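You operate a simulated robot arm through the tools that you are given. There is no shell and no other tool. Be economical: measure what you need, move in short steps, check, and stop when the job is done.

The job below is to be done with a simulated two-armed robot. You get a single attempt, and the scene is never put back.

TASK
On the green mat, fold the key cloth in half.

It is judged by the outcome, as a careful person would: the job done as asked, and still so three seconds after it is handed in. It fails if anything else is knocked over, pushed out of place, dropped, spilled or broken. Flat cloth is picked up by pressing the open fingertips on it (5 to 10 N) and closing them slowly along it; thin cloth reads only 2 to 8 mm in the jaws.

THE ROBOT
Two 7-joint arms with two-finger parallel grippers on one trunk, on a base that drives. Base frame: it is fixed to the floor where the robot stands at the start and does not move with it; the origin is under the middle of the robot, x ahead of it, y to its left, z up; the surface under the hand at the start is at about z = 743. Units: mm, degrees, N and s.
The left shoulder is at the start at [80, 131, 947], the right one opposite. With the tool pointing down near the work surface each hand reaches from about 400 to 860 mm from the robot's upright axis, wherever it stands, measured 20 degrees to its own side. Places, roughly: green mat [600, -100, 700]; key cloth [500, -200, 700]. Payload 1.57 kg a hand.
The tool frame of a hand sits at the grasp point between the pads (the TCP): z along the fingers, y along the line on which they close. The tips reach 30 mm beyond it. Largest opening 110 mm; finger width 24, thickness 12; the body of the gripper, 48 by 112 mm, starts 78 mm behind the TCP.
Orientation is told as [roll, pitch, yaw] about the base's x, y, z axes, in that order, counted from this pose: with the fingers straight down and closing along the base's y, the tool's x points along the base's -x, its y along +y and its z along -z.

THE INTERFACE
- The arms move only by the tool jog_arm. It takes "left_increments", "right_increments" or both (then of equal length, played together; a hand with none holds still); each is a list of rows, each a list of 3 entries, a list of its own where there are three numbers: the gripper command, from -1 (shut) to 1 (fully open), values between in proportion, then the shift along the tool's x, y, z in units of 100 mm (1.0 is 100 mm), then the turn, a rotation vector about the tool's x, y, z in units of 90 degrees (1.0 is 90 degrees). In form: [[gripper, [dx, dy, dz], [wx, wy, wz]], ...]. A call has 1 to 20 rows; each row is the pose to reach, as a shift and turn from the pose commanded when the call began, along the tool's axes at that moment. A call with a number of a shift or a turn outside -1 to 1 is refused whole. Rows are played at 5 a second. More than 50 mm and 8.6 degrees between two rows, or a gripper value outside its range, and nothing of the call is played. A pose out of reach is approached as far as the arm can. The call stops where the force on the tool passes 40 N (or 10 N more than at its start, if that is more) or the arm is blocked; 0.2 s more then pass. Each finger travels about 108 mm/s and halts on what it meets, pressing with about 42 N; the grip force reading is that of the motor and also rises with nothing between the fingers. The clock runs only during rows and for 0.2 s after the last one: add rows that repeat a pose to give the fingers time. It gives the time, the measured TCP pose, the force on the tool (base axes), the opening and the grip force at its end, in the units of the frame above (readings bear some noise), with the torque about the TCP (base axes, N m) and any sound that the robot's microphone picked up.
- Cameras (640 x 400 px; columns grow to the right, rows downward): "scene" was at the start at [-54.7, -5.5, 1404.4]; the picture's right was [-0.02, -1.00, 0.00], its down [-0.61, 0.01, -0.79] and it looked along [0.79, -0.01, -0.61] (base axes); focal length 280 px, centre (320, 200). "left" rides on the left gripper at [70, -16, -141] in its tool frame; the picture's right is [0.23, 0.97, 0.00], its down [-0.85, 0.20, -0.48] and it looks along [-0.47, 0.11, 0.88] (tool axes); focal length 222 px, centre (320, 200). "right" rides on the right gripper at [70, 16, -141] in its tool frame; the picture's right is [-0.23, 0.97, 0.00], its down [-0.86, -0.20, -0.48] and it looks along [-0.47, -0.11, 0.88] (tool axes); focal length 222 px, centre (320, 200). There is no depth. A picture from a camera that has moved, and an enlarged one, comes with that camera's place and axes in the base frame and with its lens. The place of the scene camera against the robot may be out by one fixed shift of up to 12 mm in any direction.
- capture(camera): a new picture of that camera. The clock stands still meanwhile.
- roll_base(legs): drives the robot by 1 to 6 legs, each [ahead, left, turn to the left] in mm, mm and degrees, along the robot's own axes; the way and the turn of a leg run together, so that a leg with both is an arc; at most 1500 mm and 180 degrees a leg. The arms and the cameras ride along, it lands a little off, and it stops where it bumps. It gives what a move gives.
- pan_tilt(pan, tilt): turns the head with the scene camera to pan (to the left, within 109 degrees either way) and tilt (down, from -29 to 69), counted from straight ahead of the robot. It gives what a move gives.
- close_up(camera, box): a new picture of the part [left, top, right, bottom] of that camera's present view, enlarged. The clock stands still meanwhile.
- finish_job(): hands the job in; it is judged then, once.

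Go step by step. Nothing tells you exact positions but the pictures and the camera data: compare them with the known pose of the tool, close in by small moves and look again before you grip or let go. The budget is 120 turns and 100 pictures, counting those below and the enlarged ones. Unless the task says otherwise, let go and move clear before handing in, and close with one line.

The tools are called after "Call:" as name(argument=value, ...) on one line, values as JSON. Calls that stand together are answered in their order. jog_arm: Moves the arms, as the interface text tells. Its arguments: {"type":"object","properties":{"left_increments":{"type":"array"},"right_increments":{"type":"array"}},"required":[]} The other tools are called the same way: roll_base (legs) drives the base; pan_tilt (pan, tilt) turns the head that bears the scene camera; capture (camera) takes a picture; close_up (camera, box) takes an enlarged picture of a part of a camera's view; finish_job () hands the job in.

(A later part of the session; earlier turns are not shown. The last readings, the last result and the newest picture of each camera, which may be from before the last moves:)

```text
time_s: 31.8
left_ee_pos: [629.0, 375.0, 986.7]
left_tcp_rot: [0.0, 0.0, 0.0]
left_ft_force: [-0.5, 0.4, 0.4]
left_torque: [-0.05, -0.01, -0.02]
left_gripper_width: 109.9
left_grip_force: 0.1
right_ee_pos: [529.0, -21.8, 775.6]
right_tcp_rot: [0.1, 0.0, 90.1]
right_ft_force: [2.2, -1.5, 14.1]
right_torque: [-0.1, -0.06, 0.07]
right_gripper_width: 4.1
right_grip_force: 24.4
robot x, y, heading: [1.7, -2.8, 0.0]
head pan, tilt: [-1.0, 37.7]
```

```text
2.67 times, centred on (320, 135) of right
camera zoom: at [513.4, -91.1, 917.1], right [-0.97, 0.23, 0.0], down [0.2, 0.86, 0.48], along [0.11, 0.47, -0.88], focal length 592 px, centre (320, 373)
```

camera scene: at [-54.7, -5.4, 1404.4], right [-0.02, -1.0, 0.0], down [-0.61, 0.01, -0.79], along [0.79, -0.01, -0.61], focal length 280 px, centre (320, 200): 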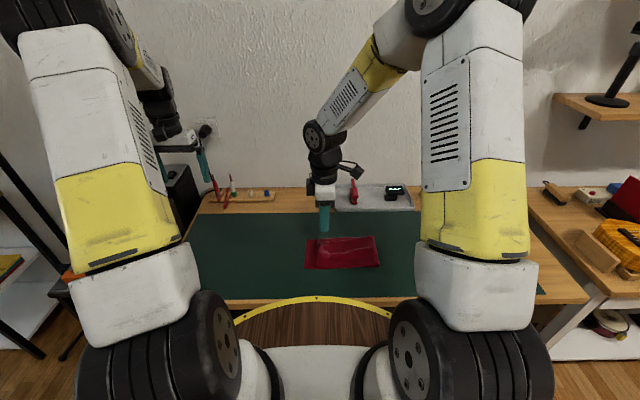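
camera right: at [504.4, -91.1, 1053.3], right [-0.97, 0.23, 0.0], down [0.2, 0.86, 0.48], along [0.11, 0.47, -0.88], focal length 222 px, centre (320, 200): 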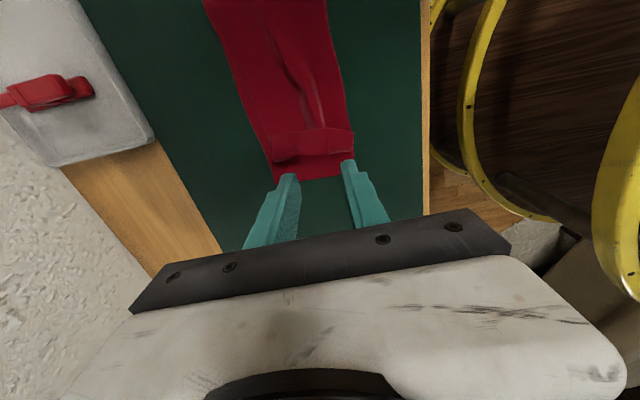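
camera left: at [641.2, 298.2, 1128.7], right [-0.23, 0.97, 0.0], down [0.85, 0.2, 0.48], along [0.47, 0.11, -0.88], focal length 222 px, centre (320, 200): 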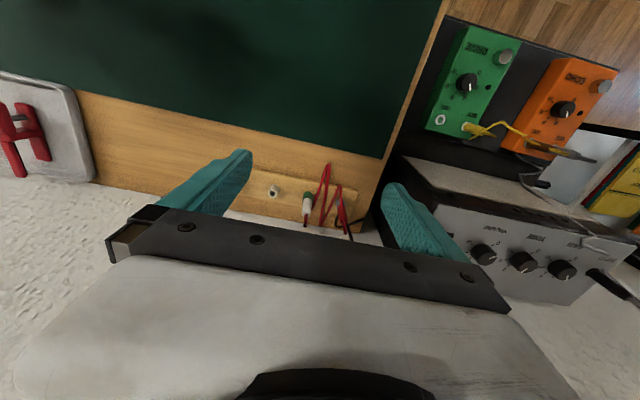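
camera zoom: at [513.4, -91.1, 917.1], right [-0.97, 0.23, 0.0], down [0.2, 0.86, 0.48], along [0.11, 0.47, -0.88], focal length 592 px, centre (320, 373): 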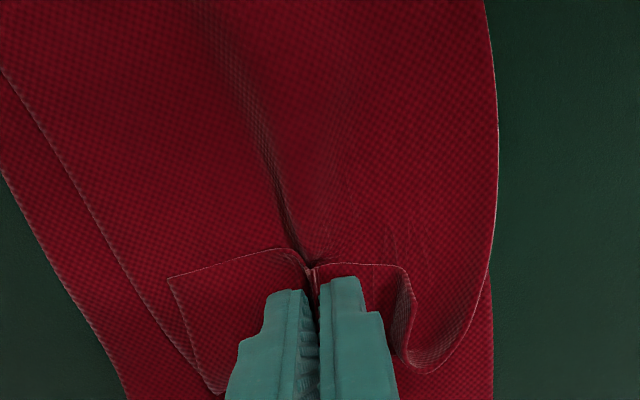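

The jaws read 4.1 mm, so the layer below was probably caught too. I let go by opening slowly and lift off to look.

Call:
jog_arm(right_increments=[[-0.9, [0, 0, 0], [0, 0, 0]], [-0.75, [0, 0, 0], [0, 0, 0]], [-0.6, [0, 0, 0], [0, 0, 0]], [-0.45, [0, 0, 0], [0, 0, 0]], [-0.36, [0, 0, 0], [0, 0, 0]], [-0.36, [0, 0, -0.1], [0, 0, 0]], [-0.36, [0, 0, -0.3], [0, 0, 0]], [-0.36, [0.2, 0, -0.5], [0, 0, 0]], [-0.36, [0.5, 0, -0.6], [0, 0, 0]], [-0.36, [0.5, 0, -0.6], [0, 0, 0]]])

Call:
close_up(camera="right", box=[160, 60, 480, 260])

Call:
close_up(camera="scene", box=[280, 220, 400, 295])

```text
time_s: 34.0
left_ee_pos: [629.9, 374.7, 987.0]
left_tcp_rot: [0.0, 0.1, 0.1]
left_ft_force: [0.4, 0.1, 0.2]
left_torque: [0.03, -0.01, -0.03]
left_gripper_width: 109.9
left_grip_force: 0.0
right_ee_pos: [530.0, -70.8, 835.6]
right_tcp_rot: [0.0, -0.1, 90.1]
right_ft_force: [0.3, -0.1, -1.1]
right_torque: [0.02, -0.01, -0.01]
right_gripper_width: 35.2
right_grip_force: 0.0
robot x, y, heading: [-1.0, -1.5, 0.1]
head pan, tilt: [-1.0, 37.7]
```

```text
2.00 times, centred on (320, 160) of right
camera zoom: at [513.2, -139.4, 976.4], right [-0.97, 0.23, 0.0], down [0.2, 0.86, 0.48], along [0.11, 0.47, -0.88], focal length 444 px, centre (320, 280)
```

zoom: 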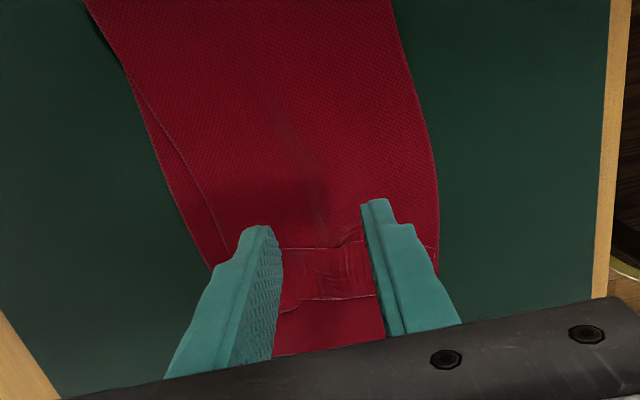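

```text
5.33 times, centred on (340, 258) of scene
camera zoom: at [-54.7, -5.4, 1404.4], right [-0.02, -1.0, 0.0], down [-0.61, 0.01, -0.79], along [0.79, -0.01, -0.61], focal length 1491 px, centre (213, -107)
```

zoom: 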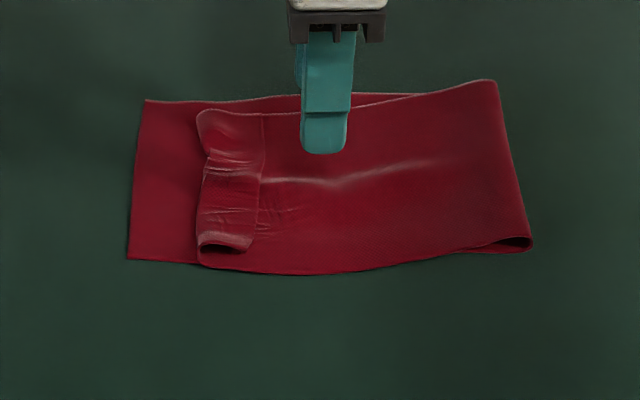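

The cloth came free and settled back. I will now use the open fingers as a two-point rake, touching down just right of the flap's free edge and sweeping lightly left to roll the flap out.

Call:
jog_arm(right_increments=[[-0.1, [-0.05, 0, 0.2], [0, 0, 0]], [0.09, [-0.08, 0, 0.4], [0, 0, 0]], [0.09, [-0.08, 0, 0.53], [0, 0, 0]], [0.09, [-0.08, 0, 0.58], [0, 0, 0]], [0.09, [-0.08, 0, 0.59], [0, 0, 0]], [0.09, [-0.08, 0, 0.59], [0, 0, 0]]])

Call:
close_up(camera="right", box=[160, 60, 480, 260])

```text
time_s: 35.4
left_ee_pos: [629.6, 374.9, 987.0]
left_tcp_rot: [-0.1, 0.1, 0.0]
left_ft_force: [-0.1, -0.6, 0.0]
left_torque: [-0.01, 0.01, 0.0]
left_gripper_width: 110.0
left_grip_force: 0.1
right_ee_pos: [528.8, -64.1, 776.5]
right_tcp_rot: [-0.1, 0.0, 90.0]
right_ft_force: [-0.2, -0.1, -0.5]
right_torque: [-0.01, 0.03, 0.03]
right_gripper_width: 59.8
right_grip_force: 0.0
robot x, y, heading: [-0.4, 1.4, 0.2]
head pan, tilt: [-1.0, 37.7]
```

```text
2.00 times, centred on (320, 160) of right
camera zoom: at [513.4, -132.4, 918.3], right [-0.97, 0.23, 0.0], down [0.2, 0.86, 0.48], along [0.11, 0.47, -0.88], focal length 444 px, centre (320, 280)
```

zoom: 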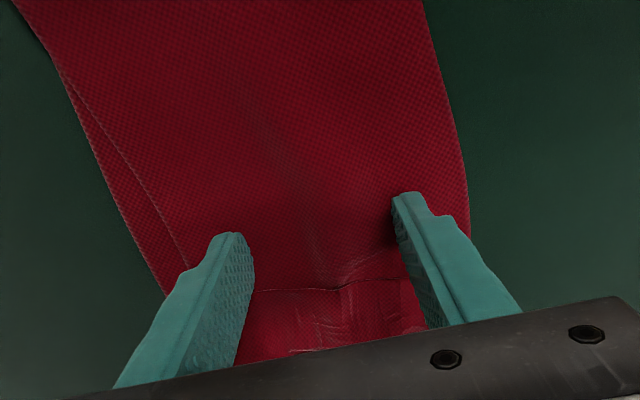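

Call:
jog_arm(right_increments=[[0.09, [0, 0, 0.01], [0, 0, 0]], [0.09, [0, 0, 0.015], [0, 0, 0]], [0.09, [0, 0, 0.015], [0, 0, 0]]])

```text
time_s: 36.2
left_ee_pos: [628.9, 375.1, 987.7]
left_tcp_rot: [0.1, -0.1, 0.1]
left_ft_force: [-0.5, -0.2, 0.5]
left_torque: [-0.01, -0.01, 0.01]
left_gripper_width: 109.8
left_grip_force: 0.1
right_ee_pos: [530.0, -63.4, 775.0]
right_tcp_rot: [-0.1, -0.1, 90.0]
right_ft_force: [-0.7, 0.0, 0.4]
right_torque: [-0.01, 0.05, -0.02]
right_gripper_width: 60.0
right_grip_force: 0.0
robot x, y, heading: [0.9, 0.7, -0.2]
head pan, tilt: [-1.0, 37.7]
```

Contact is almost there. I lower 0.7 mm more and sweep left.

Call:
jog_arm(right_increments=[[0.09, [0, 0, 0.007], [0, 0, 0]], [0.09, [-0.05, 0, 0.007], [0, 0, 0]], [0.09, [-0.1, 0, 0.007], [0, 0, 0]], [0.09, [-0.15, 0, 0.007], [0, 0, 0]], [0.09, [-0.2, 0, 0.006], [0, 0, 0]], [0.09, [-0.25, 0, 0.005], [0, 0, 0]], [0.09, [-0.3, 0, 0.004], [0, 0, 0]], [0.09, [-0.35, 0, 0.003], [0, 0, 0]], [0.09, [-0.4, 0, 0.002], [0, 0, 0]], [0.09, [-0.45, 0, 0.001], [0, 0, 0]]])

Call:
close_up(camera="right", box=[160, 60, 480, 260])

Call:
close_up(camera="scene", box=[280, 220, 400, 295])

```text
time_s: 38.4
left_ee_pos: [629.8, 374.2, 986.7]
left_tcp_rot: [0.1, -0.1, 0.0]
left_ft_force: [0.2, -0.1, -0.4]
left_torque: [0.03, -0.02, -0.01]
left_gripper_width: 110.0
left_grip_force: 0.2
right_ee_pos: [529.7, -17.3, 774.8]
right_tcp_rot: [0.0, -0.1, 90.0]
right_ft_force: [-0.2, -2.7, 7.3]
right_torque: [-0.1, 0.12, 0.06]
right_gripper_width: 60.1
right_grip_force: 0.1
robot x, y, heading: [1.3, 0.7, -0.0]
head pan, tilt: [-1.0, 37.7]
```

```text
2.00 times, centred on (320, 160) of right
camera zoom: at [513.7, -86.6, 916.3], right [-0.97, 0.23, 0.0], down [0.2, 0.86, 0.48], along [0.11, 0.47, -0.88], focal length 444 px, centre (320, 280)
```

zoom: 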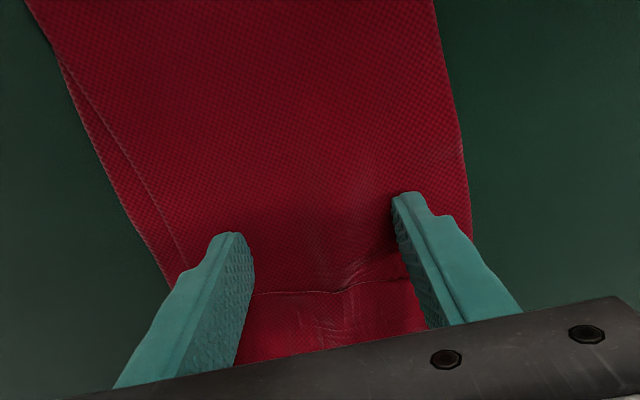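

```text
5.33 times, centred on (340, 258) of scene
camera zoom: at [-54.9, -5.6, 1404.4], right [-0.02, -1.0, 0.0], down [-0.61, 0.01, -0.79], along [0.79, -0.01, -0.61], focal length 1491 px, centre (213, -107)
```

zoom: 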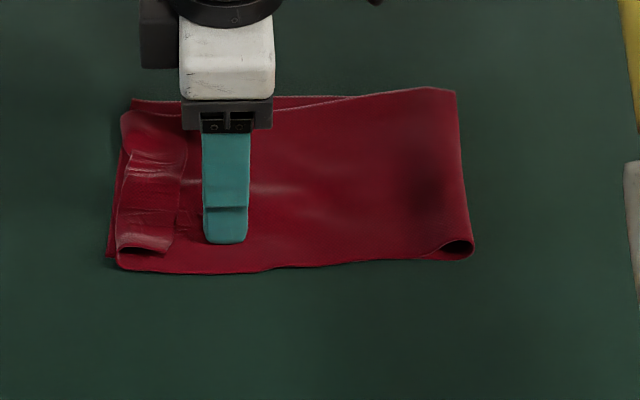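

The rake moved the whole top layer left rather than the flap, and the flap now lies at y from 8 to 42. I will instead clamp the layers with the right hand at y about -80, and draw the flap out with the left hand. First I move the right hand to the clamping spot.

Call:
jog_arm(right_increments=[[0.09, [0, 0, -0.1], [0, 0, 0]], [0.09, [0.2, 0, -0.2], [0, 0, 0]], [0.09, [0.45, 0, -0.2], [0, 0, 0]], [0.09, [0.65, 0, -0.15], [0, 0, 0]], [0.09, [0.65, 0, -0.02], [0, 0, 0]], [0.09, [0.65, 0, 0.002], [0, 0, 0]], [0.09, [0.65, 0, 0.002], [0, 0, 0]]], left_increments=[[1, [0.15, -0.15, 0], [0, 0, 0.08]], [0.6, [0.3, -0.3, 0], [0, 0, 0.16]], [0.2, [0.45, -0.45, 0], [0, 0, 0.24]], [-0.2, [0.6, -0.6, 0], [0, 0, 0.32]], [-0.6, [0.75, -0.75, 0], [0, 0, 0.4]], [-1, [0.9, -0.9, 0], [0, 0, 0.48]], [-1, [0.9, -0.9, 0], [0, 0, 0.56]]])

Call:
capture(camera="scene")

```text
time_s: 40.0
left_ee_pos: [538.4, 284.4, 985.2]
left_tcp_rot: [0.0, 0.0, -50.5]
left_ft_force: [-0.3, 0.2, 0.1]
left_torque: [0.0, 0.0, 0.0]
left_gripper_width: 0.2
left_grip_force: 21.7
right_ee_pos: [530.3, -83.3, 776.8]
right_tcp_rot: [0.0, 0.0, 90.0]
right_ft_force: [0.4, 1.0, 0.5]
right_torque: [0.04, 0.04, -0.01]
right_gripper_width: 60.0
right_grip_force: 0.0
robot x, y, heading: [0.9, -3.1, -0.1]
head pan, tilt: [-1.0, 37.7]
```

```text
61 pictures are left
camera scene: at [-54.7, -5.4, 1404.4], right [-0.02, -1.0, 0.0], down [-0.61, 0.01, -0.79], along [0.79, -0.01, -0.61], focal length 280 px, centre (320, 200)
```

scene: 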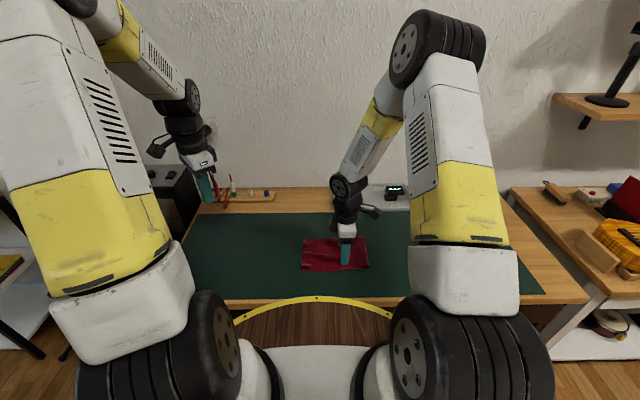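

The left hand is turning into place. I press the right hand down and bring the left one, with open fingers, toward the flap.

Call:
jog_arm(right_increments=[[0.09, [0, 0, 0.01], [0, 0, 0]], [0.09, [0, 0, 0.02], [0, 0, 0]], [0.09, [0, 0, 0.023], [0, 0, 0]], [0.09, [0, 0, 0.025], [0, 0, 0]], [0.09, [0, 0, 0.025], [0, 0, 0]], [0.09, [0, 0, 0.025], [0, 0, 0]], [0.09, [0, 0, 0.025], [0, 0, 0]]], left_increments=[[-0.6, [-0.12, -0.12, 0.1], [0, 0, 0.07]], [-0.3, [-0.24, -0.24, 0.2], [0, 0, 0.14]], [-0.1, [-0.36, -0.36, 0.35], [0, 0, 0.21]], [0.0, [-0.48, -0.48, 0.5], [0, 0, 0.28]], [0.0, [-0.6, -0.6, 0.65], [0, 0, 0.35]], [0.0, [-0.72, -0.7, 0.8], [0, 0, 0.42]], [0.0, [-0.72, -0.7, 0.8], [0, 0, 0.44]]])

Call:
capture(camera="left")

Call:
capture(camera="scene")

```text
time_s: 41.2
left_ee_pos: [532.5, 201.6, 922.0]
left_tcp_rot: [0.1, 0.0, -81.0]
left_ft_force: [-0.2, 0.1, 0.4]
left_torque: [-0.02, -0.03, 0.02]
left_gripper_width: 55.1
left_grip_force: 0.1
right_ee_pos: [532.4, -84.0, 774.9]
right_tcp_rot: [-0.2, 0.0, 90.0]
right_ft_force: [-1.5, -0.3, 11.1]
right_torque: [0.01, 0.49, -0.04]
right_gripper_width: 60.9
right_grip_force: 0.5
robot x, y, heading: [-0.2, -1.9, -0.0]
head pan, tilt: [-1.0, 37.7]
stopped in row 6 (right hand): the force on the tool passed its limit at 41 N (the readings are from after the stop); the commanded pose is now the measured one
```

```text
60 pictures are left
camera left: at [505.9, 268.0, 1063.8], right [0.93, 0.38, 0.0], down [0.33, -0.81, 0.48], along [0.18, -0.44, -0.88], focal length 222 px, centre (320, 200)
```

left: 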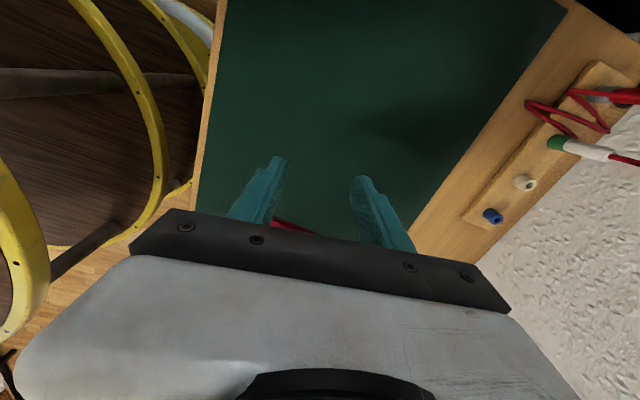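

```text
59 pictures are left
camera scene: at [-55.2, -5.3, 1404.4], right [-0.02, -1.0, 0.0], down [-0.61, 0.01, -0.79], along [0.79, -0.01, -0.61], focal length 280 px, centre (320, 200)
```

scene: 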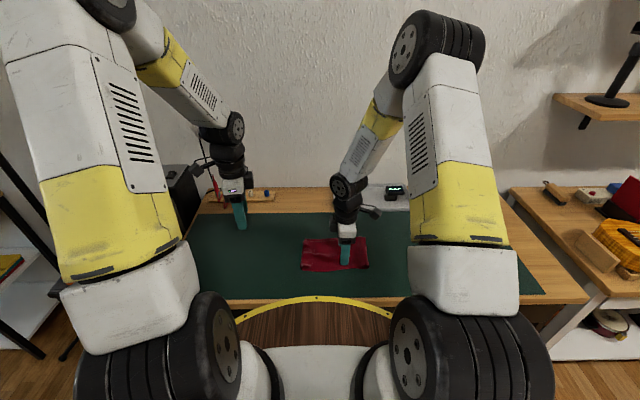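

The right hand is clamping with 11 N. I bring the left hand farther over and down, toward the flap.

Call:
jog_arm(left_increments=[[0, [-0.2, -0.03, 0.15], [0, 0, 0.05]], [0, [-0.4, -0.06, 0.3], [0, 0, 0.1]], [0, [-0.6, -0.1, 0.45], [0, 0, 0.1]], [0, [-0.8, -0.14, 0.6], [0, 0, 0.1]], [0, [-0.94, -0.17, 0.7], [0, 0, 0.1]], [0, [-0.94, -0.17, 0.7], [0, 0, 0.1]]])

Call:
capture(camera="left")

Call:
close_up(camera="scene", box=[240, 200, 400, 300])

```text
time_s: 42.6
left_ee_pos: [528.5, 104.4, 849.1]
left_tcp_rot: [0.0, -0.1, -90.0]
left_ft_force: [0.5, -0.7, 0.8]
left_torque: [-0.01, -0.03, 0.02]
left_gripper_width: 54.8
left_grip_force: 0.0
right_ee_pos: [530.7, -84.5, 775.8]
right_tcp_rot: [-0.2, 0.0, 90.0]
right_ft_force: [1.2, 0.0, 23.6]
right_torque: [0.0, 0.89, 0.02]
right_gripper_width: 59.6
right_grip_force: 0.0
robot x, y, heading: [1.2, 0.6, -0.4]
head pan, tilt: [-1.0, 37.7]
```

```text
58 pictures are left
camera left: at [512.2, 174.3, 991.0], right [0.97, 0.23, 0.0], down [0.2, -0.85, 0.48], along [0.11, -0.47, -0.88], focal length 222 px, centre (320, 200)
```

left: 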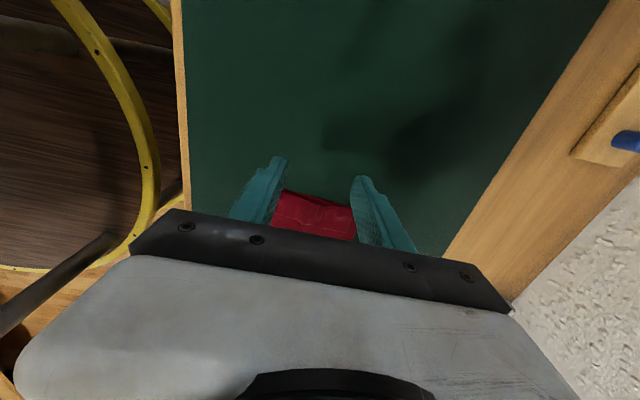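

```text
4.00 times, centred on (320, 250) of scene
camera zoom: at [-55.3, -5.3, 1404.4], right [-0.02, -1.0, 0.0], down [-0.61, 0.01, -0.79], along [0.79, -0.01, -0.61], focal length 1118 px, centre (320, 0)
```

zoom: 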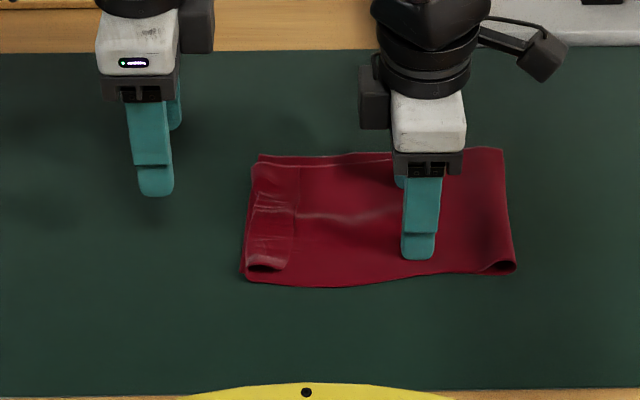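

The wrist blocks of the two hands face each other, so the spacing would be tight. I move the right clamp farther right, to y about -115.

Call:
jog_arm(right_increments=[[0.09, [0, 0, -0.08], [0, 0, 0]], [0.09, [0.15, 0, -0.15], [0, 0, 0]], [0.09, [0.32, 0, -0.1], [0, 0, 0]], [0.09, [0.32, 0, -0.02], [0, 0, 0]], [0.09, [0.32, 0, -0.01], [0, 0, 0]], [0.09, [0.32, 0, -0.01], [0, 0, 0]]])

```text
time_s: 44.0
left_ee_pos: [528.8, 105.7, 849.4]
left_tcp_rot: [0.0, 0.0, -90.1]
left_ft_force: [0.2, -1.0, -0.2]
left_torque: [-0.01, 0.02, 0.05]
left_gripper_width: 54.8
left_grip_force: 0.0
right_ee_pos: [530.9, -116.4, 775.7]
right_tcp_rot: [-0.1, 0.1, 90.0]
right_ft_force: [0.4, -0.1, 0.6]
right_torque: [0.01, 0.02, -0.02]
right_gripper_width: 60.0
right_grip_force: 0.0
robot x, y, heading: [-3.7, -0.8, -0.0]
head pan, tilt: [-1.0, 37.7]
```

Call:
jog_arm(right_increments=[[0.09, [0, 0, 0.008], [0, 0, 0]], [0.09, [0, 0, 0.014], [0, 0, 0]], [0.09, [0, 0, 0.014], [0, 0, 0]], [0.09, [0, 0, 0.014], [0, 0, 0]], [0.09, [0, 0, 0.014], [0, 0, 0]], [0.09, [0, 0, 0.014], [0, 0, 0]]], left_increments=[[0, [-0.2, 0, 0.1], [0, 0, 0]], [0, [-0.4, 0, 0.2], [0, 0, 0]], [0, [-0.6, 0, 0.35], [0, 0, 0]], [0, [-0.8, 0, 0.5], [0, 0, 0]], [0, [-0.89, 0, 0.65], [0, 0, 0]], [0, [-0.89, 0, 0.67], [0, 0, 0]]])

Call:
close_up(camera="scene", box=[240, 200, 400, 300])

Call:
close_up(camera="left", box=[160, 60, 480, 260])

```text
time_s: 45.4
left_ee_pos: [529.2, 18.3, 784.2]
left_tcp_rot: [-0.1, 0.0, -90.0]
left_ft_force: [-0.2, -0.5, 0.4]
left_torque: [0.01, 0.0, -0.01]
left_gripper_width: 55.2
left_grip_force: 0.1
right_ee_pos: [530.9, -116.0, 775.9]
right_tcp_rot: [-0.2, 0.0, 89.9]
right_ft_force: [2.5, -0.2, 22.7]
right_torque: [-0.06, 0.73, 0.07]
right_gripper_width: 59.2
right_grip_force: 0.0
robot x, y, heading: [0.8, -0.7, 0.1]
head pan, tilt: [-1.0, 37.7]
```

```text
4.00 times, centred on (320, 250) of scene
camera zoom: at [-55.2, -5.4, 1404.4], right [-0.02, -1.0, 0.0], down [-0.61, 0.01, -0.79], along [0.79, -0.01, -0.61], focal length 1118 px, centre (320, 0)
```

zoom: 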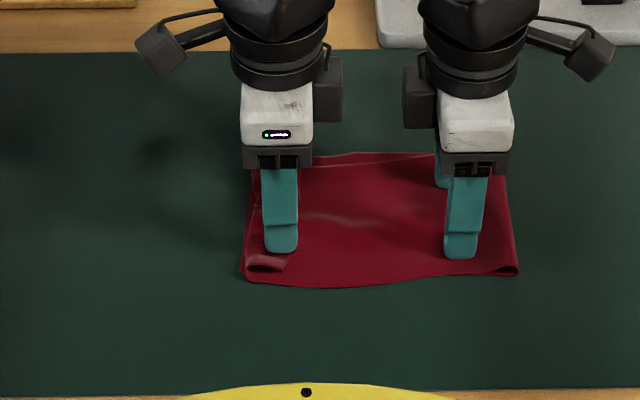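

```text
2.00 times, centred on (320, 160) of left
camera zoom: at [513.7, 87.6, 926.2], right [0.97, 0.23, 0.0], down [0.2, -0.86, 0.48], along [0.11, -0.47, -0.88], focal length 444 px, centre (320, 280)
```

zoom: 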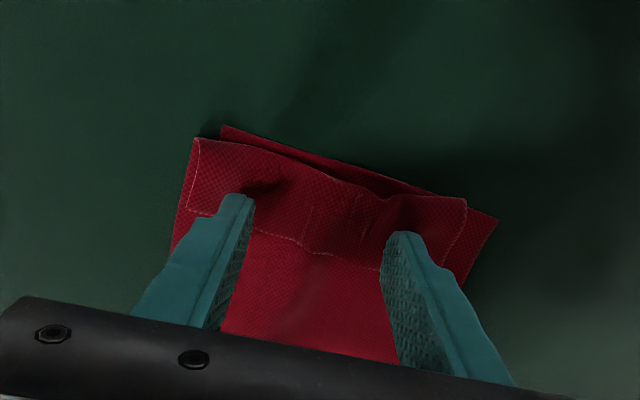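

The left camera shows the flap clearly, with its free edge at y about 3 to 11 and the hem crease at 40. I press the left fingertips lightly onto the free edge.

Call:
jog_arm(left_increments=[[0, [-0.04, 0, 0.04], [0, 0, 0]], [0, [-0.04, 0, 0.07], [0, 0, 0]], [0, [-0.04, 0, 0.08], [0, 0, 0]], [0, [-0.04, 0, 0.08], [0, 0, 0]]])

```text
time_s: 46.4
left_ee_pos: [529.8, 12.3, 777.1]
left_tcp_rot: [0.0, 0.0, -90.1]
left_ft_force: [0.6, -0.1, 1.1]
left_torque: [0.05, 0.01, 0.02]
left_gripper_width: 55.3
left_grip_force: 0.0
right_ee_pos: [531.4, -114.2, 774.3]
right_tcp_rot: [-0.2, 0.1, 90.0]
right_ft_force: [2.9, -0.8, 26.8]
right_torque: [-0.05, 0.89, 0.05]
right_gripper_width: 59.0
right_grip_force: 0.1
robot x, y, heading: [4.4, 0.8, 0.1]
head pan, tilt: [-1.0, 37.7]
```

Call:
jog_arm(left_increments=[[0, [0, 0, 0.008], [0, 0, 0]], [0, [0, 0, 0.012], [0, 0, 0]], [0, [0, 0, 0.012], [0, 0, 0]]])

```text
time_s: 47.2
left_ee_pos: [530.2, 13.4, 776.3]
left_tcp_rot: [0.0, 0.0, -90.0]
left_ft_force: [-0.2, 0.4, 1.7]
left_torque: [0.02, -0.03, 0.02]
left_gripper_width: 54.9
left_grip_force: 0.0
right_ee_pos: [531.1, -115.3, 774.3]
right_tcp_rot: [-0.1, 0.0, 90.0]
right_ft_force: [2.5, -1.4, 30.2]
right_torque: [-0.04, 0.98, 0.1]
right_gripper_width: 58.5
right_grip_force: 0.1
robot x, y, heading: [-3.8, 3.1, 0.2]
head pan, tilt: [-1.0, 37.7]
```

The touch is light. I add 0.4 mm and drag left 20 mm, then look.

Call:
jog_arm(left_increments=[[0, [0, 0, 0.004], [0, 0, 0]], [0, [0, 0, 0.004], [0, 0, 0]], [0, [0.04, 0, 0.004], [0, 0, 0]], [0, [0.08, 0, 0.004], [0, 0, 0]], [0, [0.12, 0, 0.004], [0, 0, 0]], [0, [0.16, 0, 0.004], [0, 0, 0]], [0, [0.2, 0, 0.004], [0, 0, 0]]])

Call:
close_up(camera="left", box=[160, 60, 480, 260])

```text
time_s: 48.8
left_ee_pos: [530.0, 33.5, 776.1]
left_tcp_rot: [0.1, 0.0, -90.0]
left_ft_force: [0.2, -1.8, 3.2]
left_torque: [-0.05, -0.02, -0.02]
left_gripper_width: 54.9
left_grip_force: 0.0
right_ee_pos: [531.0, -115.7, 775.0]
right_tcp_rot: [-0.3, 0.0, 90.0]
right_ft_force: [2.4, 0.2, 30.5]
right_torque: [-0.01, 0.99, 0.05]
right_gripper_width: 58.3
right_grip_force: 0.0
robot x, y, heading: [-1.6, 0.1, -0.1]
head pan, tilt: [-1.0, 37.7]
```

```text
2.00 times, centred on (320, 160) of left
camera zoom: at [514.1, 101.8, 917.8], right [0.97, 0.23, 0.0], down [0.2, -0.85, 0.48], along [0.11, -0.47, -0.88], focal length 444 px, centre (320, 280)
```

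zoom: 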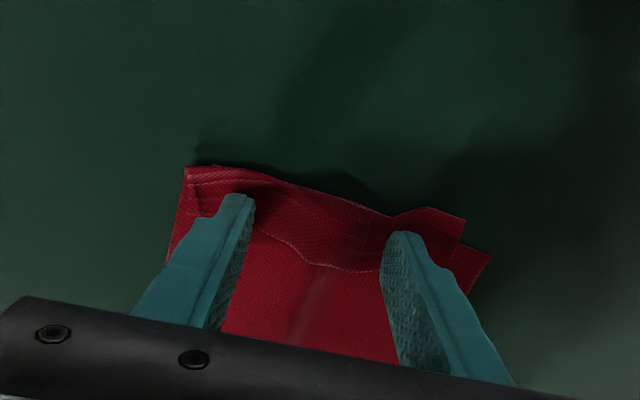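

It is working: the free edge advanced to 20 and the crease only to 46, so the flap is unrolling. I drag on.

Call:
jog_arm(left_increments=[[0, [0.04, 0, 0], [0, 0, 0]], [0, [0.08, 0, 0], [0, 0, 0]], [0, [0.12, 0, 0.0], [0, 0, 0]], [0, [0.16, 0, 0], [0, 0, 0]], [0, [0.2, 0, 0], [0, 0, 0]]])

Call:
close_up(camera="left", box=[160, 60, 480, 260])

```text
time_s: 50.0
left_ee_pos: [532.3, 54.4, 777.5]
left_tcp_rot: [0.0, 0.0, -90.1]
left_ft_force: [0.3, -1.2, 1.6]
left_torque: [-0.08, -0.03, 0.0]
left_gripper_width: 54.9
left_grip_force: 0.1
right_ee_pos: [530.0, -115.5, 775.7]
right_tcp_rot: [-0.3, 0.1, 90.0]
right_ft_force: [4.0, 0.1, 30.8]
right_torque: [-0.02, 1.02, 0.06]
right_gripper_width: 58.6
right_grip_force: 0.0
robot x, y, heading: [-2.3, -0.8, -0.2]
head pan, tilt: [-1.0, 37.7]
```

```text
2.00 times, centred on (320, 160) of left
camera zoom: at [515.0, 123.1, 917.8], right [0.97, 0.23, 0.0], down [0.2, -0.85, 0.48], along [0.11, -0.47, -0.88], focal length 444 px, centre (320, 280)
```

zoom: 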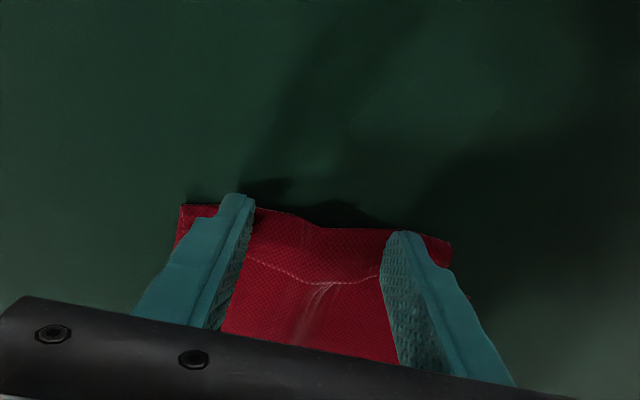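

Call:
jog_arm(left_increments=[[0, [0.04, 0, 0.006], [0, 0, 0]], [0, [0.08, 0, 0.008], [0, 0, 0]], [0, [0.12, 0, 0.008], [0, 0, 0]], [0, [0.16, 0, 0.008], [0, 0, 0]], [0, [0.2, 0, 0.008], [0, 0, 0]], [0, [0.25, 0, 0.008], [0, 0, 0]]])

Call:
close_up(camera="left", box=[160, 60, 480, 260])

Call:
close_up(camera="scene", box=[240, 200, 400, 300])

```text
time_s: 51.4
left_ee_pos: [529.4, 77.9, 775.6]
left_tcp_rot: [0.0, -0.1, -90.0]
left_ft_force: [0.0, -0.4, 0.1]
left_torque: [-0.02, 0.0, -0.02]
left_gripper_width: 55.0
left_grip_force: 0.0
right_ee_pos: [530.5, -115.8, 776.6]
right_tcp_rot: [-0.1, 0.0, 90.0]
right_ft_force: [4.1, -0.3, 31.1]
right_torque: [-0.01, 1.03, 0.04]
right_gripper_width: 58.2
right_grip_force: 0.2
robot x, y, heading: [1.5, 3.6, 0.1]
head pan, tilt: [-1.0, 37.7]
```

```text
2.00 times, centred on (320, 160) of left
camera zoom: at [514.4, 148.0, 916.7], right [0.97, 0.23, 0.0], down [0.2, -0.86, 0.48], along [0.11, -0.47, -0.88], focal length 444 px, centre (320, 280)
```

zoom: 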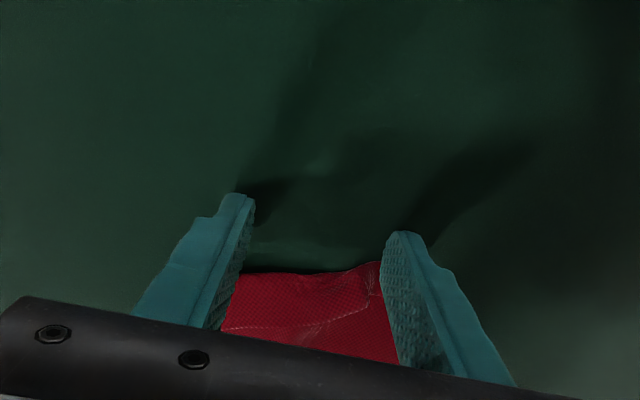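

```text
4.00 times, centred on (320, 250) of scene
camera zoom: at [-55.4, -5.3, 1404.4], right [-0.02, -1.0, 0.0], down [-0.61, 0.01, -0.79], along [0.79, -0.01, -0.61], focal length 1118 px, centre (320, 0)
```

zoom: 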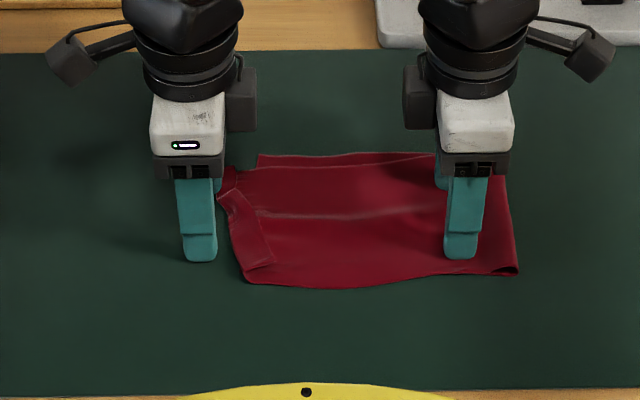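

The fingers slid off over the crease. I raise the left hand and look at what is left of the flap.

Call:
jog_arm(left_increments=[[0, [0, 0, -0.2], [0, 0, 0]], [0, [0, 0, -0.4], [0, 0, 0]], [0, [0, 0, -0.4], [0, 0, 0]]])

Call:
close_up(camera="left", box=[160, 60, 480, 260])

Call:
close_up(camera="scene", box=[270, 225, 350, 275])

```text
time_s: 52.2
left_ee_pos: [531.0, 77.8, 815.9]
left_tcp_rot: [0.0, 0.0, -90.0]
left_ft_force: [0.1, -0.2, -0.3]
left_torque: [-0.04, -0.04, 0.01]
left_gripper_width: 54.7
left_grip_force: 0.1
right_ee_pos: [530.7, -115.6, 774.9]
right_tcp_rot: [-0.2, 0.0, 90.0]
right_ft_force: [3.1, -0.5, 31.7]
right_torque: [-0.04, 1.05, 0.05]
right_gripper_width: 58.1
right_grip_force: 0.1
robot x, y, heading: [-0.1, -1.2, -0.1]
head pan, tilt: [-1.0, 37.7]
```

```text
2.00 times, centred on (320, 160) of left
camera zoom: at [515.5, 146.8, 956.4], right [0.97, 0.23, 0.0], down [0.2, -0.85, 0.48], along [0.11, -0.47, -0.88], focal length 444 px, centre (320, 280)
```

zoom: 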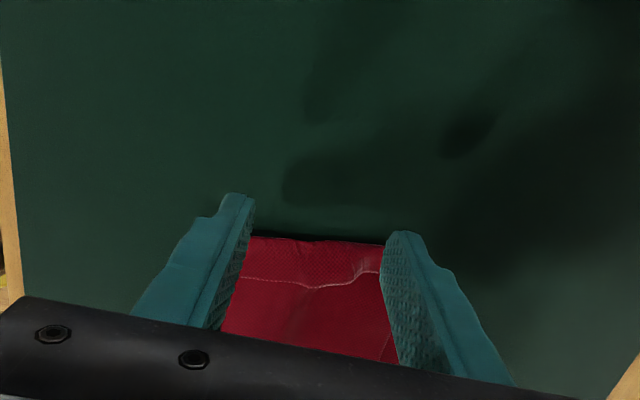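

```text
8.00 times, centred on (310, 250) of scene
camera zoom: at [-55.4, -5.3, 1404.4], right [-0.02, -1.0, 0.0], down [-0.61, 0.01, -0.79], along [0.79, -0.01, -0.61], focal length 2236 px, centre (400, -200)
```

zoom: 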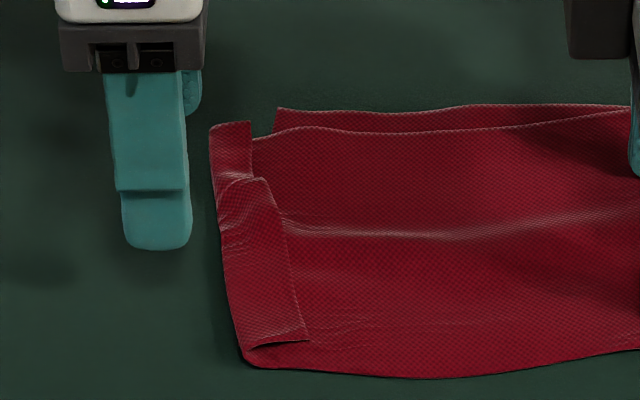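

The far corner has come out, and a flap of about 26 mm remains for x below 560. I set down again at its free edge, shifted toward the near side.

Call:
jog_arm(left_increments=[[0, [-0.2, -0.08, 0], [0, 0, 0]], [0, [-0.43, -0.15, 0], [0, 0, 0]], [0, [-0.43, -0.15, 0.2], [0, 0, 0]], [0, [-0.43, -0.15, 0.36], [0, 0, 0]], [0, [-0.43, -0.15, 0.39], [0, 0, 0]], [0, [-0.43, -0.15, 0.4], [0, 0, 0]], [0, [-0.43, -0.15, 0.4], [0, 0, 0]]])

Call:
close_up(camera="left", box=[160, 60, 480, 260])

```text
time_s: 53.8
left_ee_pos: [515.5, 34.3, 775.4]
left_tcp_rot: [0.3, -0.1, -90.0]
left_ft_force: [-3.9, 0.4, 36.4]
left_torque: [0.08, 0.97, 0.03]
left_gripper_width: 55.4
left_grip_force: 0.0
right_ee_pos: [530.9, -115.8, 774.7]
right_tcp_rot: [-0.2, 0.1, 90.1]
right_ft_force: [3.0, 0.7, 24.1]
right_torque: [-0.03, 0.75, -0.02]
right_gripper_width: 57.4
right_grip_force: 0.1
robot x, y, heading: [-2.6, 2.0, -0.1]
head pan, tilt: [-1.0, 37.7]
```

```text
2.00 times, centred on (320, 160) of left
camera zoom: at [499.7, 104.4, 917.0], right [0.97, 0.23, 0.0], down [0.2, -0.85, 0.48], along [0.11, -0.47, -0.88], focal length 444 px, centre (320, 280)
```

zoom: 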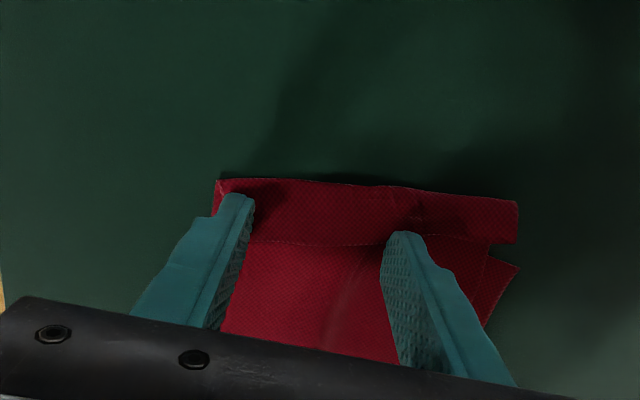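

The force of 36 N is too much. I ease up and then drag lightly.

Call:
jog_arm(left_increments=[[0, [0, 0, -0.02], [0, 0, 0]], [0, [0, 0, -0.022], [0, 0, 0]]])

```text
time_s: 54.4
left_ee_pos: [514.0, 34.2, 776.2]
left_tcp_rot: [-0.2, 0.0, -90.0]
left_ft_force: [1.8, -0.3, 3.0]
left_torque: [-0.04, 0.03, 0.03]
left_gripper_width: 55.0
left_grip_force: 0.0
right_ee_pos: [530.3, -115.4, 775.0]
right_tcp_rot: [-0.2, 0.1, 89.9]
right_ft_force: [1.0, 0.5, 28.8]
right_torque: [-0.02, 1.0, 0.04]
right_gripper_width: 57.9
right_grip_force: 0.1
robot x, y, heading: [1.9, -0.6, -0.0]
head pan, tilt: [-1.0, 37.7]
```

Call:
jog_arm(left_increments=[[0, [0, 0, 0.004], [0, 0, 0]], [0, [0.04, 0, 0.005], [0, 0, 0]], [0, [0.08, 0, 0.005], [0, 0, 0]], [0, [0.12, 0, 0.005], [0, 0, 0]], [0, [0.16, 0, 0.005], [0, 0, 0]]])

Call:
close_up(camera="left", box=[160, 60, 480, 260])

```text
time_s: 55.6
left_ee_pos: [514.5, 50.8, 776.3]
left_tcp_rot: [0.0, 0.0, -90.0]
left_ft_force: [0.7, -0.6, 1.6]
left_torque: [-0.02, 0.0, -0.01]
left_gripper_width: 54.8
left_grip_force: 0.1
right_ee_pos: [530.2, -114.8, 775.4]
right_tcp_rot: [-0.2, 0.0, 90.0]
right_ft_force: [-0.1, -0.1, 29.4]
right_torque: [0.01, 1.04, -0.05]
right_gripper_width: 58.0
right_grip_force: 0.1
robot x, y, heading: [-2.7, 0.4, -0.0]
head pan, tilt: [-1.0, 37.7]
```

```text
2.00 times, centred on (320, 160) of left
camera zoom: at [498.9, 120.0, 917.9], right [0.97, 0.23, 0.0], down [0.2, -0.85, 0.48], along [0.11, -0.47, -0.88], focal length 444 px, centre (320, 280)
```

zoom: 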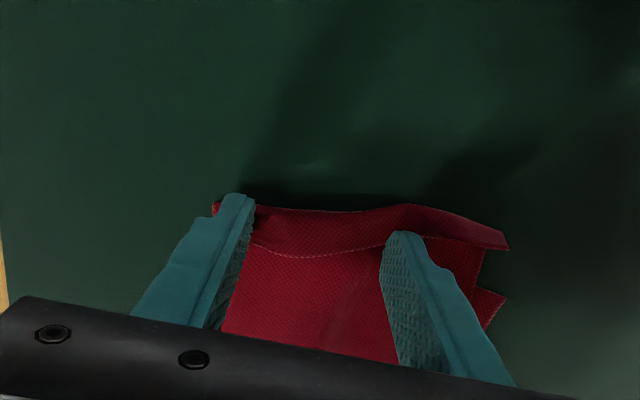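

The flap is shrinking further and rising. I continue the drag.

Call:
jog_arm(left_increments=[[0, [0.04, 0, 0.004], [0, 0, 0]], [0, [0.08, 0, 0.006], [0, 0, 0]], [0, [0.12, 0, 0.008], [0, 0, 0]], [0, [0.16, 0, 0.008], [0, 0, 0]]])

Call:
close_up(camera="left", box=[160, 60, 480, 260])

```text
time_s: 56.6
left_ee_pos: [515.4, 67.1, 774.8]
left_tcp_rot: [-0.1, 0.0, -89.9]
left_ft_force: [0.2, 0.4, -0.6]
left_torque: [-0.04, 0.02, -0.02]
left_gripper_width: 54.9
left_grip_force: 0.1
right_ee_pos: [530.1, -115.0, 774.5]
right_tcp_rot: [-0.2, 0.1, 89.9]
right_ft_force: [0.9, 0.1, 30.0]
right_torque: [-0.02, 1.07, 0.03]
right_gripper_width: 57.9
right_grip_force: 0.1
robot x, y, heading: [0.4, 1.5, -0.2]
head pan, tilt: [-1.0, 37.7]
```

```text
2.00 times, centred on (320, 160) of left
camera zoom: at [499.4, 135.9, 917.7], right [0.97, 0.23, 0.0], down [0.2, -0.86, 0.48], along [0.11, -0.47, -0.88], focal length 444 px, centre (320, 280)
```

zoom: 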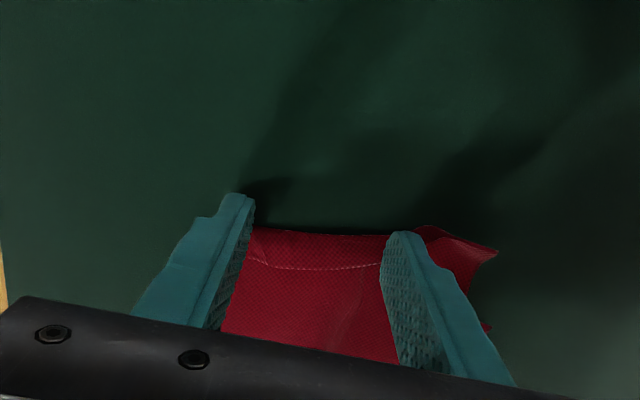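

About 14 mm of flap remains. I lift, go back to its edge and repeat.

Call:
jog_arm(left_increments=[[0, [0, 0, -0.15], [0, 0, 0]], [0, [-0.1, 0, -0.15], [0, 0, 0]], [0, [-0.18, 0, -0.1], [0, 0, 0]], [0, [-0.18, 0, -0.02], [0, 0, 0]], [0, [-0.18, 0, -0.012], [0, 0, 0]], [0, [-0.18, 0, -0.012], [0, 0, 0]]])

Call:
close_up(camera="left", box=[160, 60, 480, 260])

Call:
close_up(camera="scene", box=[270, 225, 350, 275])

```text
time_s: 58.0
left_ee_pos: [515.2, 49.0, 777.0]
left_tcp_rot: [0.2, 0.0, -89.9]
left_ft_force: [0.4, -0.5, -0.1]
left_torque: [0.01, 0.02, 0.05]
left_gripper_width: 54.9
left_grip_force: 0.1
right_ee_pos: [531.0, -115.9, 774.8]
right_tcp_rot: [-0.3, 0.1, 90.0]
right_ft_force: [1.6, 0.3, 30.2]
right_torque: [-0.03, 1.05, 0.04]
right_gripper_width: 58.2
right_grip_force: 0.0
robot x, y, heading: [2.7, 1.5, 0.2]
head pan, tilt: [-1.0, 37.7]
```

```text
2.00 times, centred on (320, 160) of left
camera zoom: at [500.1, 119.6, 917.9], right [0.97, 0.23, 0.0], down [0.2, -0.85, 0.48], along [0.11, -0.47, -0.88], focal length 444 px, centre (320, 280)
```

zoom: 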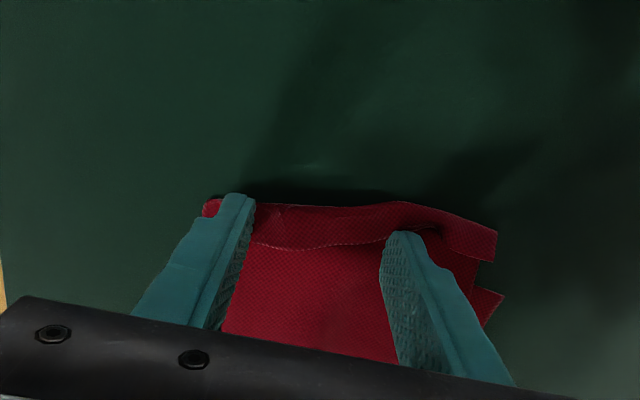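

```text
8.00 times, centred on (310, 250) of scene
camera zoom: at [-55.4, -5.3, 1404.4], right [-0.02, -1.0, 0.0], down [-0.61, 0.01, -0.79], along [0.79, -0.01, -0.61], focal length 2236 px, centre (400, -200)
```

zoom: 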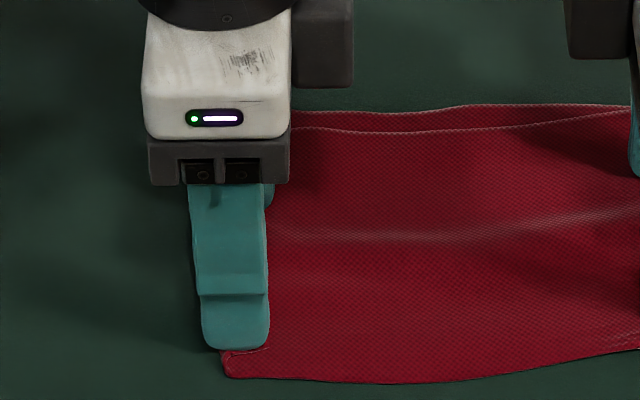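

Call:
jog_arm(left_increments=[[0, [-0.02, 0, 0.006], [0, 0, 0]], [0, [-0.02, 0, 0.014], [0, 0, 0]], [0, [-0.02, 0, 0.016], [0, 0, 0]], [0, [0.02, 0, 0.016], [0, 0, 0]], [0, [0.06, 0, 0.016], [0, 0, 0]], [0, [0.1, 0, 0.016], [0, 0, 0]], [0, [0.14, 0, 0.016], [0, 0, 0]]])

Call:
close_up(camera="left", box=[160, 60, 480, 260])

```text
time_s: 59.6
left_ee_pos: [515.1, 62.7, 775.1]
left_tcp_rot: [0.0, 0.0, -90.2]
left_ft_force: [-0.1, -5.0, 9.8]
left_torque: [-0.19, 0.16, 0.1]
left_gripper_width: 54.8
left_grip_force: 0.1
right_ee_pos: [531.4, -116.6, 775.3]
right_tcp_rot: [-0.2, 0.0, 90.0]
right_ft_force: [2.1, 1.1, 27.9]
right_torque: [-0.02, 0.95, -0.02]
right_gripper_width: 58.2
right_grip_force: 0.2
robot x, y, heading: [-3.6, 1.9, 0.0]
head pan, tilt: [-1.0, 37.7]
```

```text
2.00 times, centred on (320, 160) of left
camera zoom: at [500.0, 132.3, 916.7], right [0.97, 0.23, 0.0], down [0.2, -0.86, 0.48], along [0.11, -0.47, -0.88], focal length 444 px, centre (320, 280)
```

zoom: 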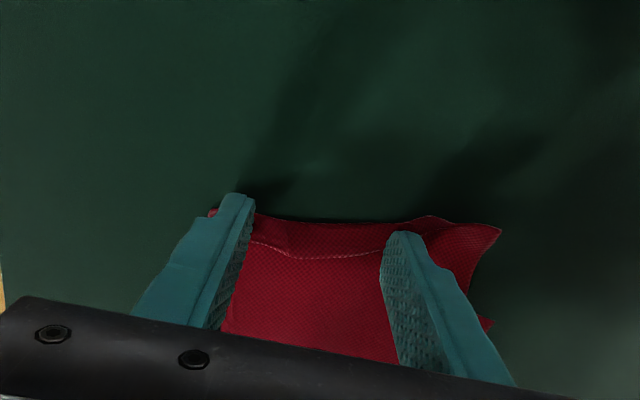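

Call:
jog_arm(left_increments=[[0, [0.04, 0, 0], [0, 0, 0]], [0, [0.08, 0, 0], [0, 0, 0]], [0, [0.12, 0, 0], [0, 0, 0]], [0, [0.18, 0, 0], [0, 0, 0]], [0, [0.25, 0, -0.05], [0, 0, 0]], [0, [0.3, 0, -0.3], [0, 0, 0]]])

Call:
close_up(camera="left", box=[160, 60, 480, 260])

Call:
close_up(camera="scene", box=[270, 225, 350, 275])

```text
time_s: 61.0
left_ee_pos: [516.1, 94.5, 807.1]
left_tcp_rot: [0.0, 0.0, -90.0]
left_ft_force: [-0.9, 0.1, -0.5]
left_torque: [0.0, 0.03, 0.0]
left_gripper_width: 55.0
left_grip_force: 0.0
right_ee_pos: [529.9, -115.8, 774.6]
right_tcp_rot: [-0.1, -0.1, 90.0]
right_ft_force: [0.9, -0.1, 30.9]
right_torque: [-0.04, 1.07, -0.01]
right_gripper_width: 58.2
right_grip_force: 0.0
robot x, y, heading: [1.4, -0.9, 0.0]
head pan, tilt: [-1.0, 37.7]
```

```text
2.00 times, centred on (320, 160) of left
camera zoom: at [500.0, 163.9, 948.3], right [0.97, 0.23, 0.0], down [0.2, -0.86, 0.48], along [0.11, -0.47, -0.88], focal length 444 px, centre (320, 280)
```

zoom: 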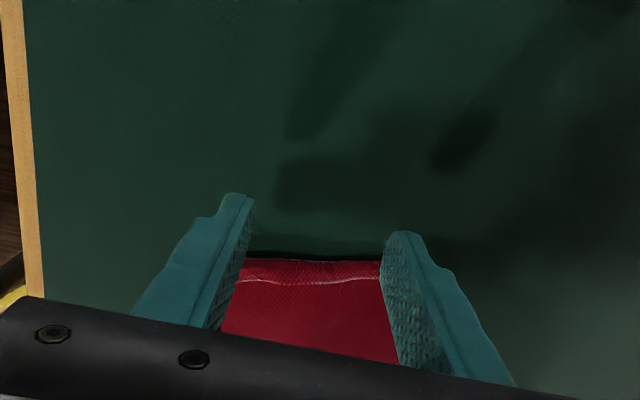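

```text
8.00 times, centred on (310, 250) of scene
camera zoom: at [-55.4, -5.3, 1404.4], right [-0.02, -1.0, 0.0], down [-0.61, 0.01, -0.79], along [0.79, -0.01, -0.61], focal length 2236 px, centre (400, -200)
```

zoom: 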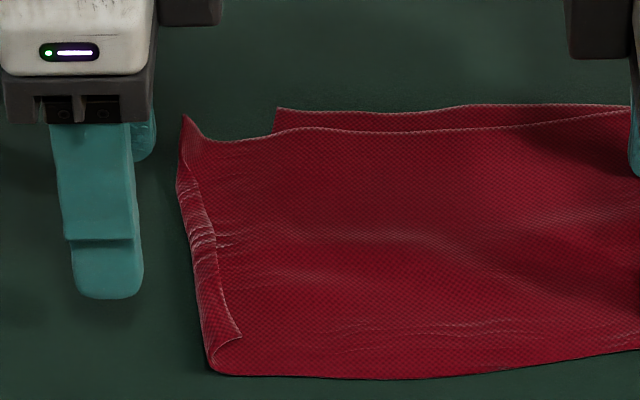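

Only about 12 mm of the flap is left, on the near side. I repeat once more there with the fingers closer together.

Call:
jog_arm(left_increments=[[-0.2, [-0.2, -0.06, 0], [0, 0, 0]], [-0.35, [-0.39, -0.11, 0.05], [0, 0, 0]], [-0.35, [-0.39, -0.11, 0.22], [0, 0, 0]], [-0.35, [-0.39, -0.11, 0.3], [0, 0, 0]], [-0.35, [-0.39, -0.11, 0.312], [0, 0, 0]], [-0.35, [-0.39, -0.11, 0.312], [0, 0, 0]]])

Call:
close_up(camera="left", box=[160, 60, 480, 260])

```text
time_s: 62.4
left_ee_pos: [502.3, 55.4, 775.3]
left_tcp_rot: [0.1, 0.0, -90.0]
left_ft_force: [-1.5, -1.1, 17.7]
left_torque: [-0.07, 0.26, 0.0]
left_gripper_width: 36.2
left_grip_force: 0.2
right_ee_pos: [530.9, -116.0, 775.0]
right_tcp_rot: [-0.2, 0.1, 90.0]
right_ft_force: [2.9, -0.3, 26.4]
right_torque: [-0.04, 0.91, 0.05]
right_gripper_width: 57.8
right_grip_force: 0.1
robot x, y, heading: [3.3, 3.6, 0.1]
head pan, tilt: [-1.0, 37.7]
```

```text
2.00 times, centred on (320, 160) of left
camera zoom: at [487.5, 124.5, 916.5], right [0.97, 0.23, 0.0], down [0.2, -0.85, 0.48], along [0.11, -0.47, -0.88], focal length 444 px, centre (320, 280)
```

zoom: 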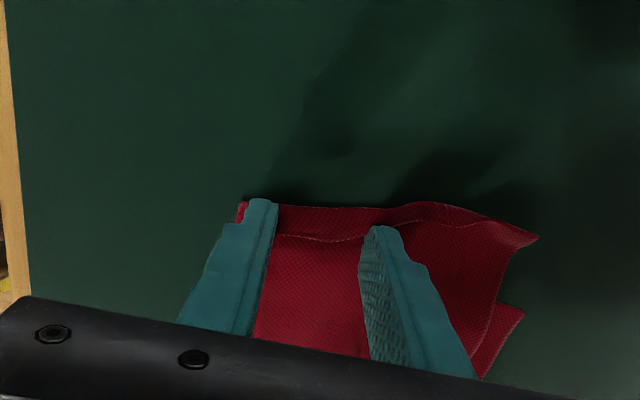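

Call:
jog_arm(left_increments=[[-0.35, [0, 0, -0.01], [0, 0, 0]], [-0.35, [0.04, 0, -0.01], [0, 0, 0]], [-0.35, [0.08, 0, -0.01], [0, 0, 0]], [-0.35, [0.12, 0, -0.01], [0, 0, 0]], [-0.35, [0.16, 0, -0.01], [0, 0, 0]], [-0.35, [0.2, 0, -0.01], [0, 0, 0]]])

Call:
close_up(camera="left", box=[160, 60, 480, 260])

```text
time_s: 63.8
left_ee_pos: [503.8, 75.2, 776.8]
left_tcp_rot: [0.0, 0.0, -90.0]
left_ft_force: [0.6, -0.1, 0.6]
left_torque: [-0.03, 0.01, 0.0]
left_gripper_width: 35.6
left_grip_force: 0.2
right_ee_pos: [531.6, -115.4, 774.8]
right_tcp_rot: [-0.1, 0.0, 90.0]
right_ft_force: [1.8, -0.3, 29.4]
right_torque: [0.0, 1.01, -0.01]
right_gripper_width: 58.0
right_grip_force: 0.2
robot x, y, heading: [-5.4, -3.2, 0.0]
head pan, tilt: [-1.0, 37.7]
```

```text
2.00 times, centred on (320, 160) of left
camera zoom: at [488.4, 144.8, 917.3], right [0.97, 0.23, 0.0], down [0.2, -0.85, 0.48], along [0.11, -0.47, -0.88], focal length 444 px, centre (320, 280)
```

zoom: 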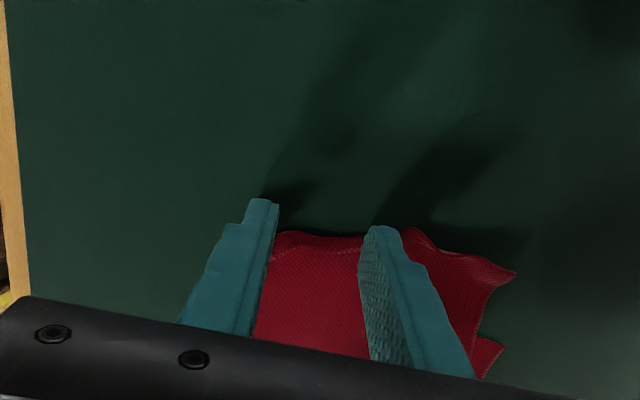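

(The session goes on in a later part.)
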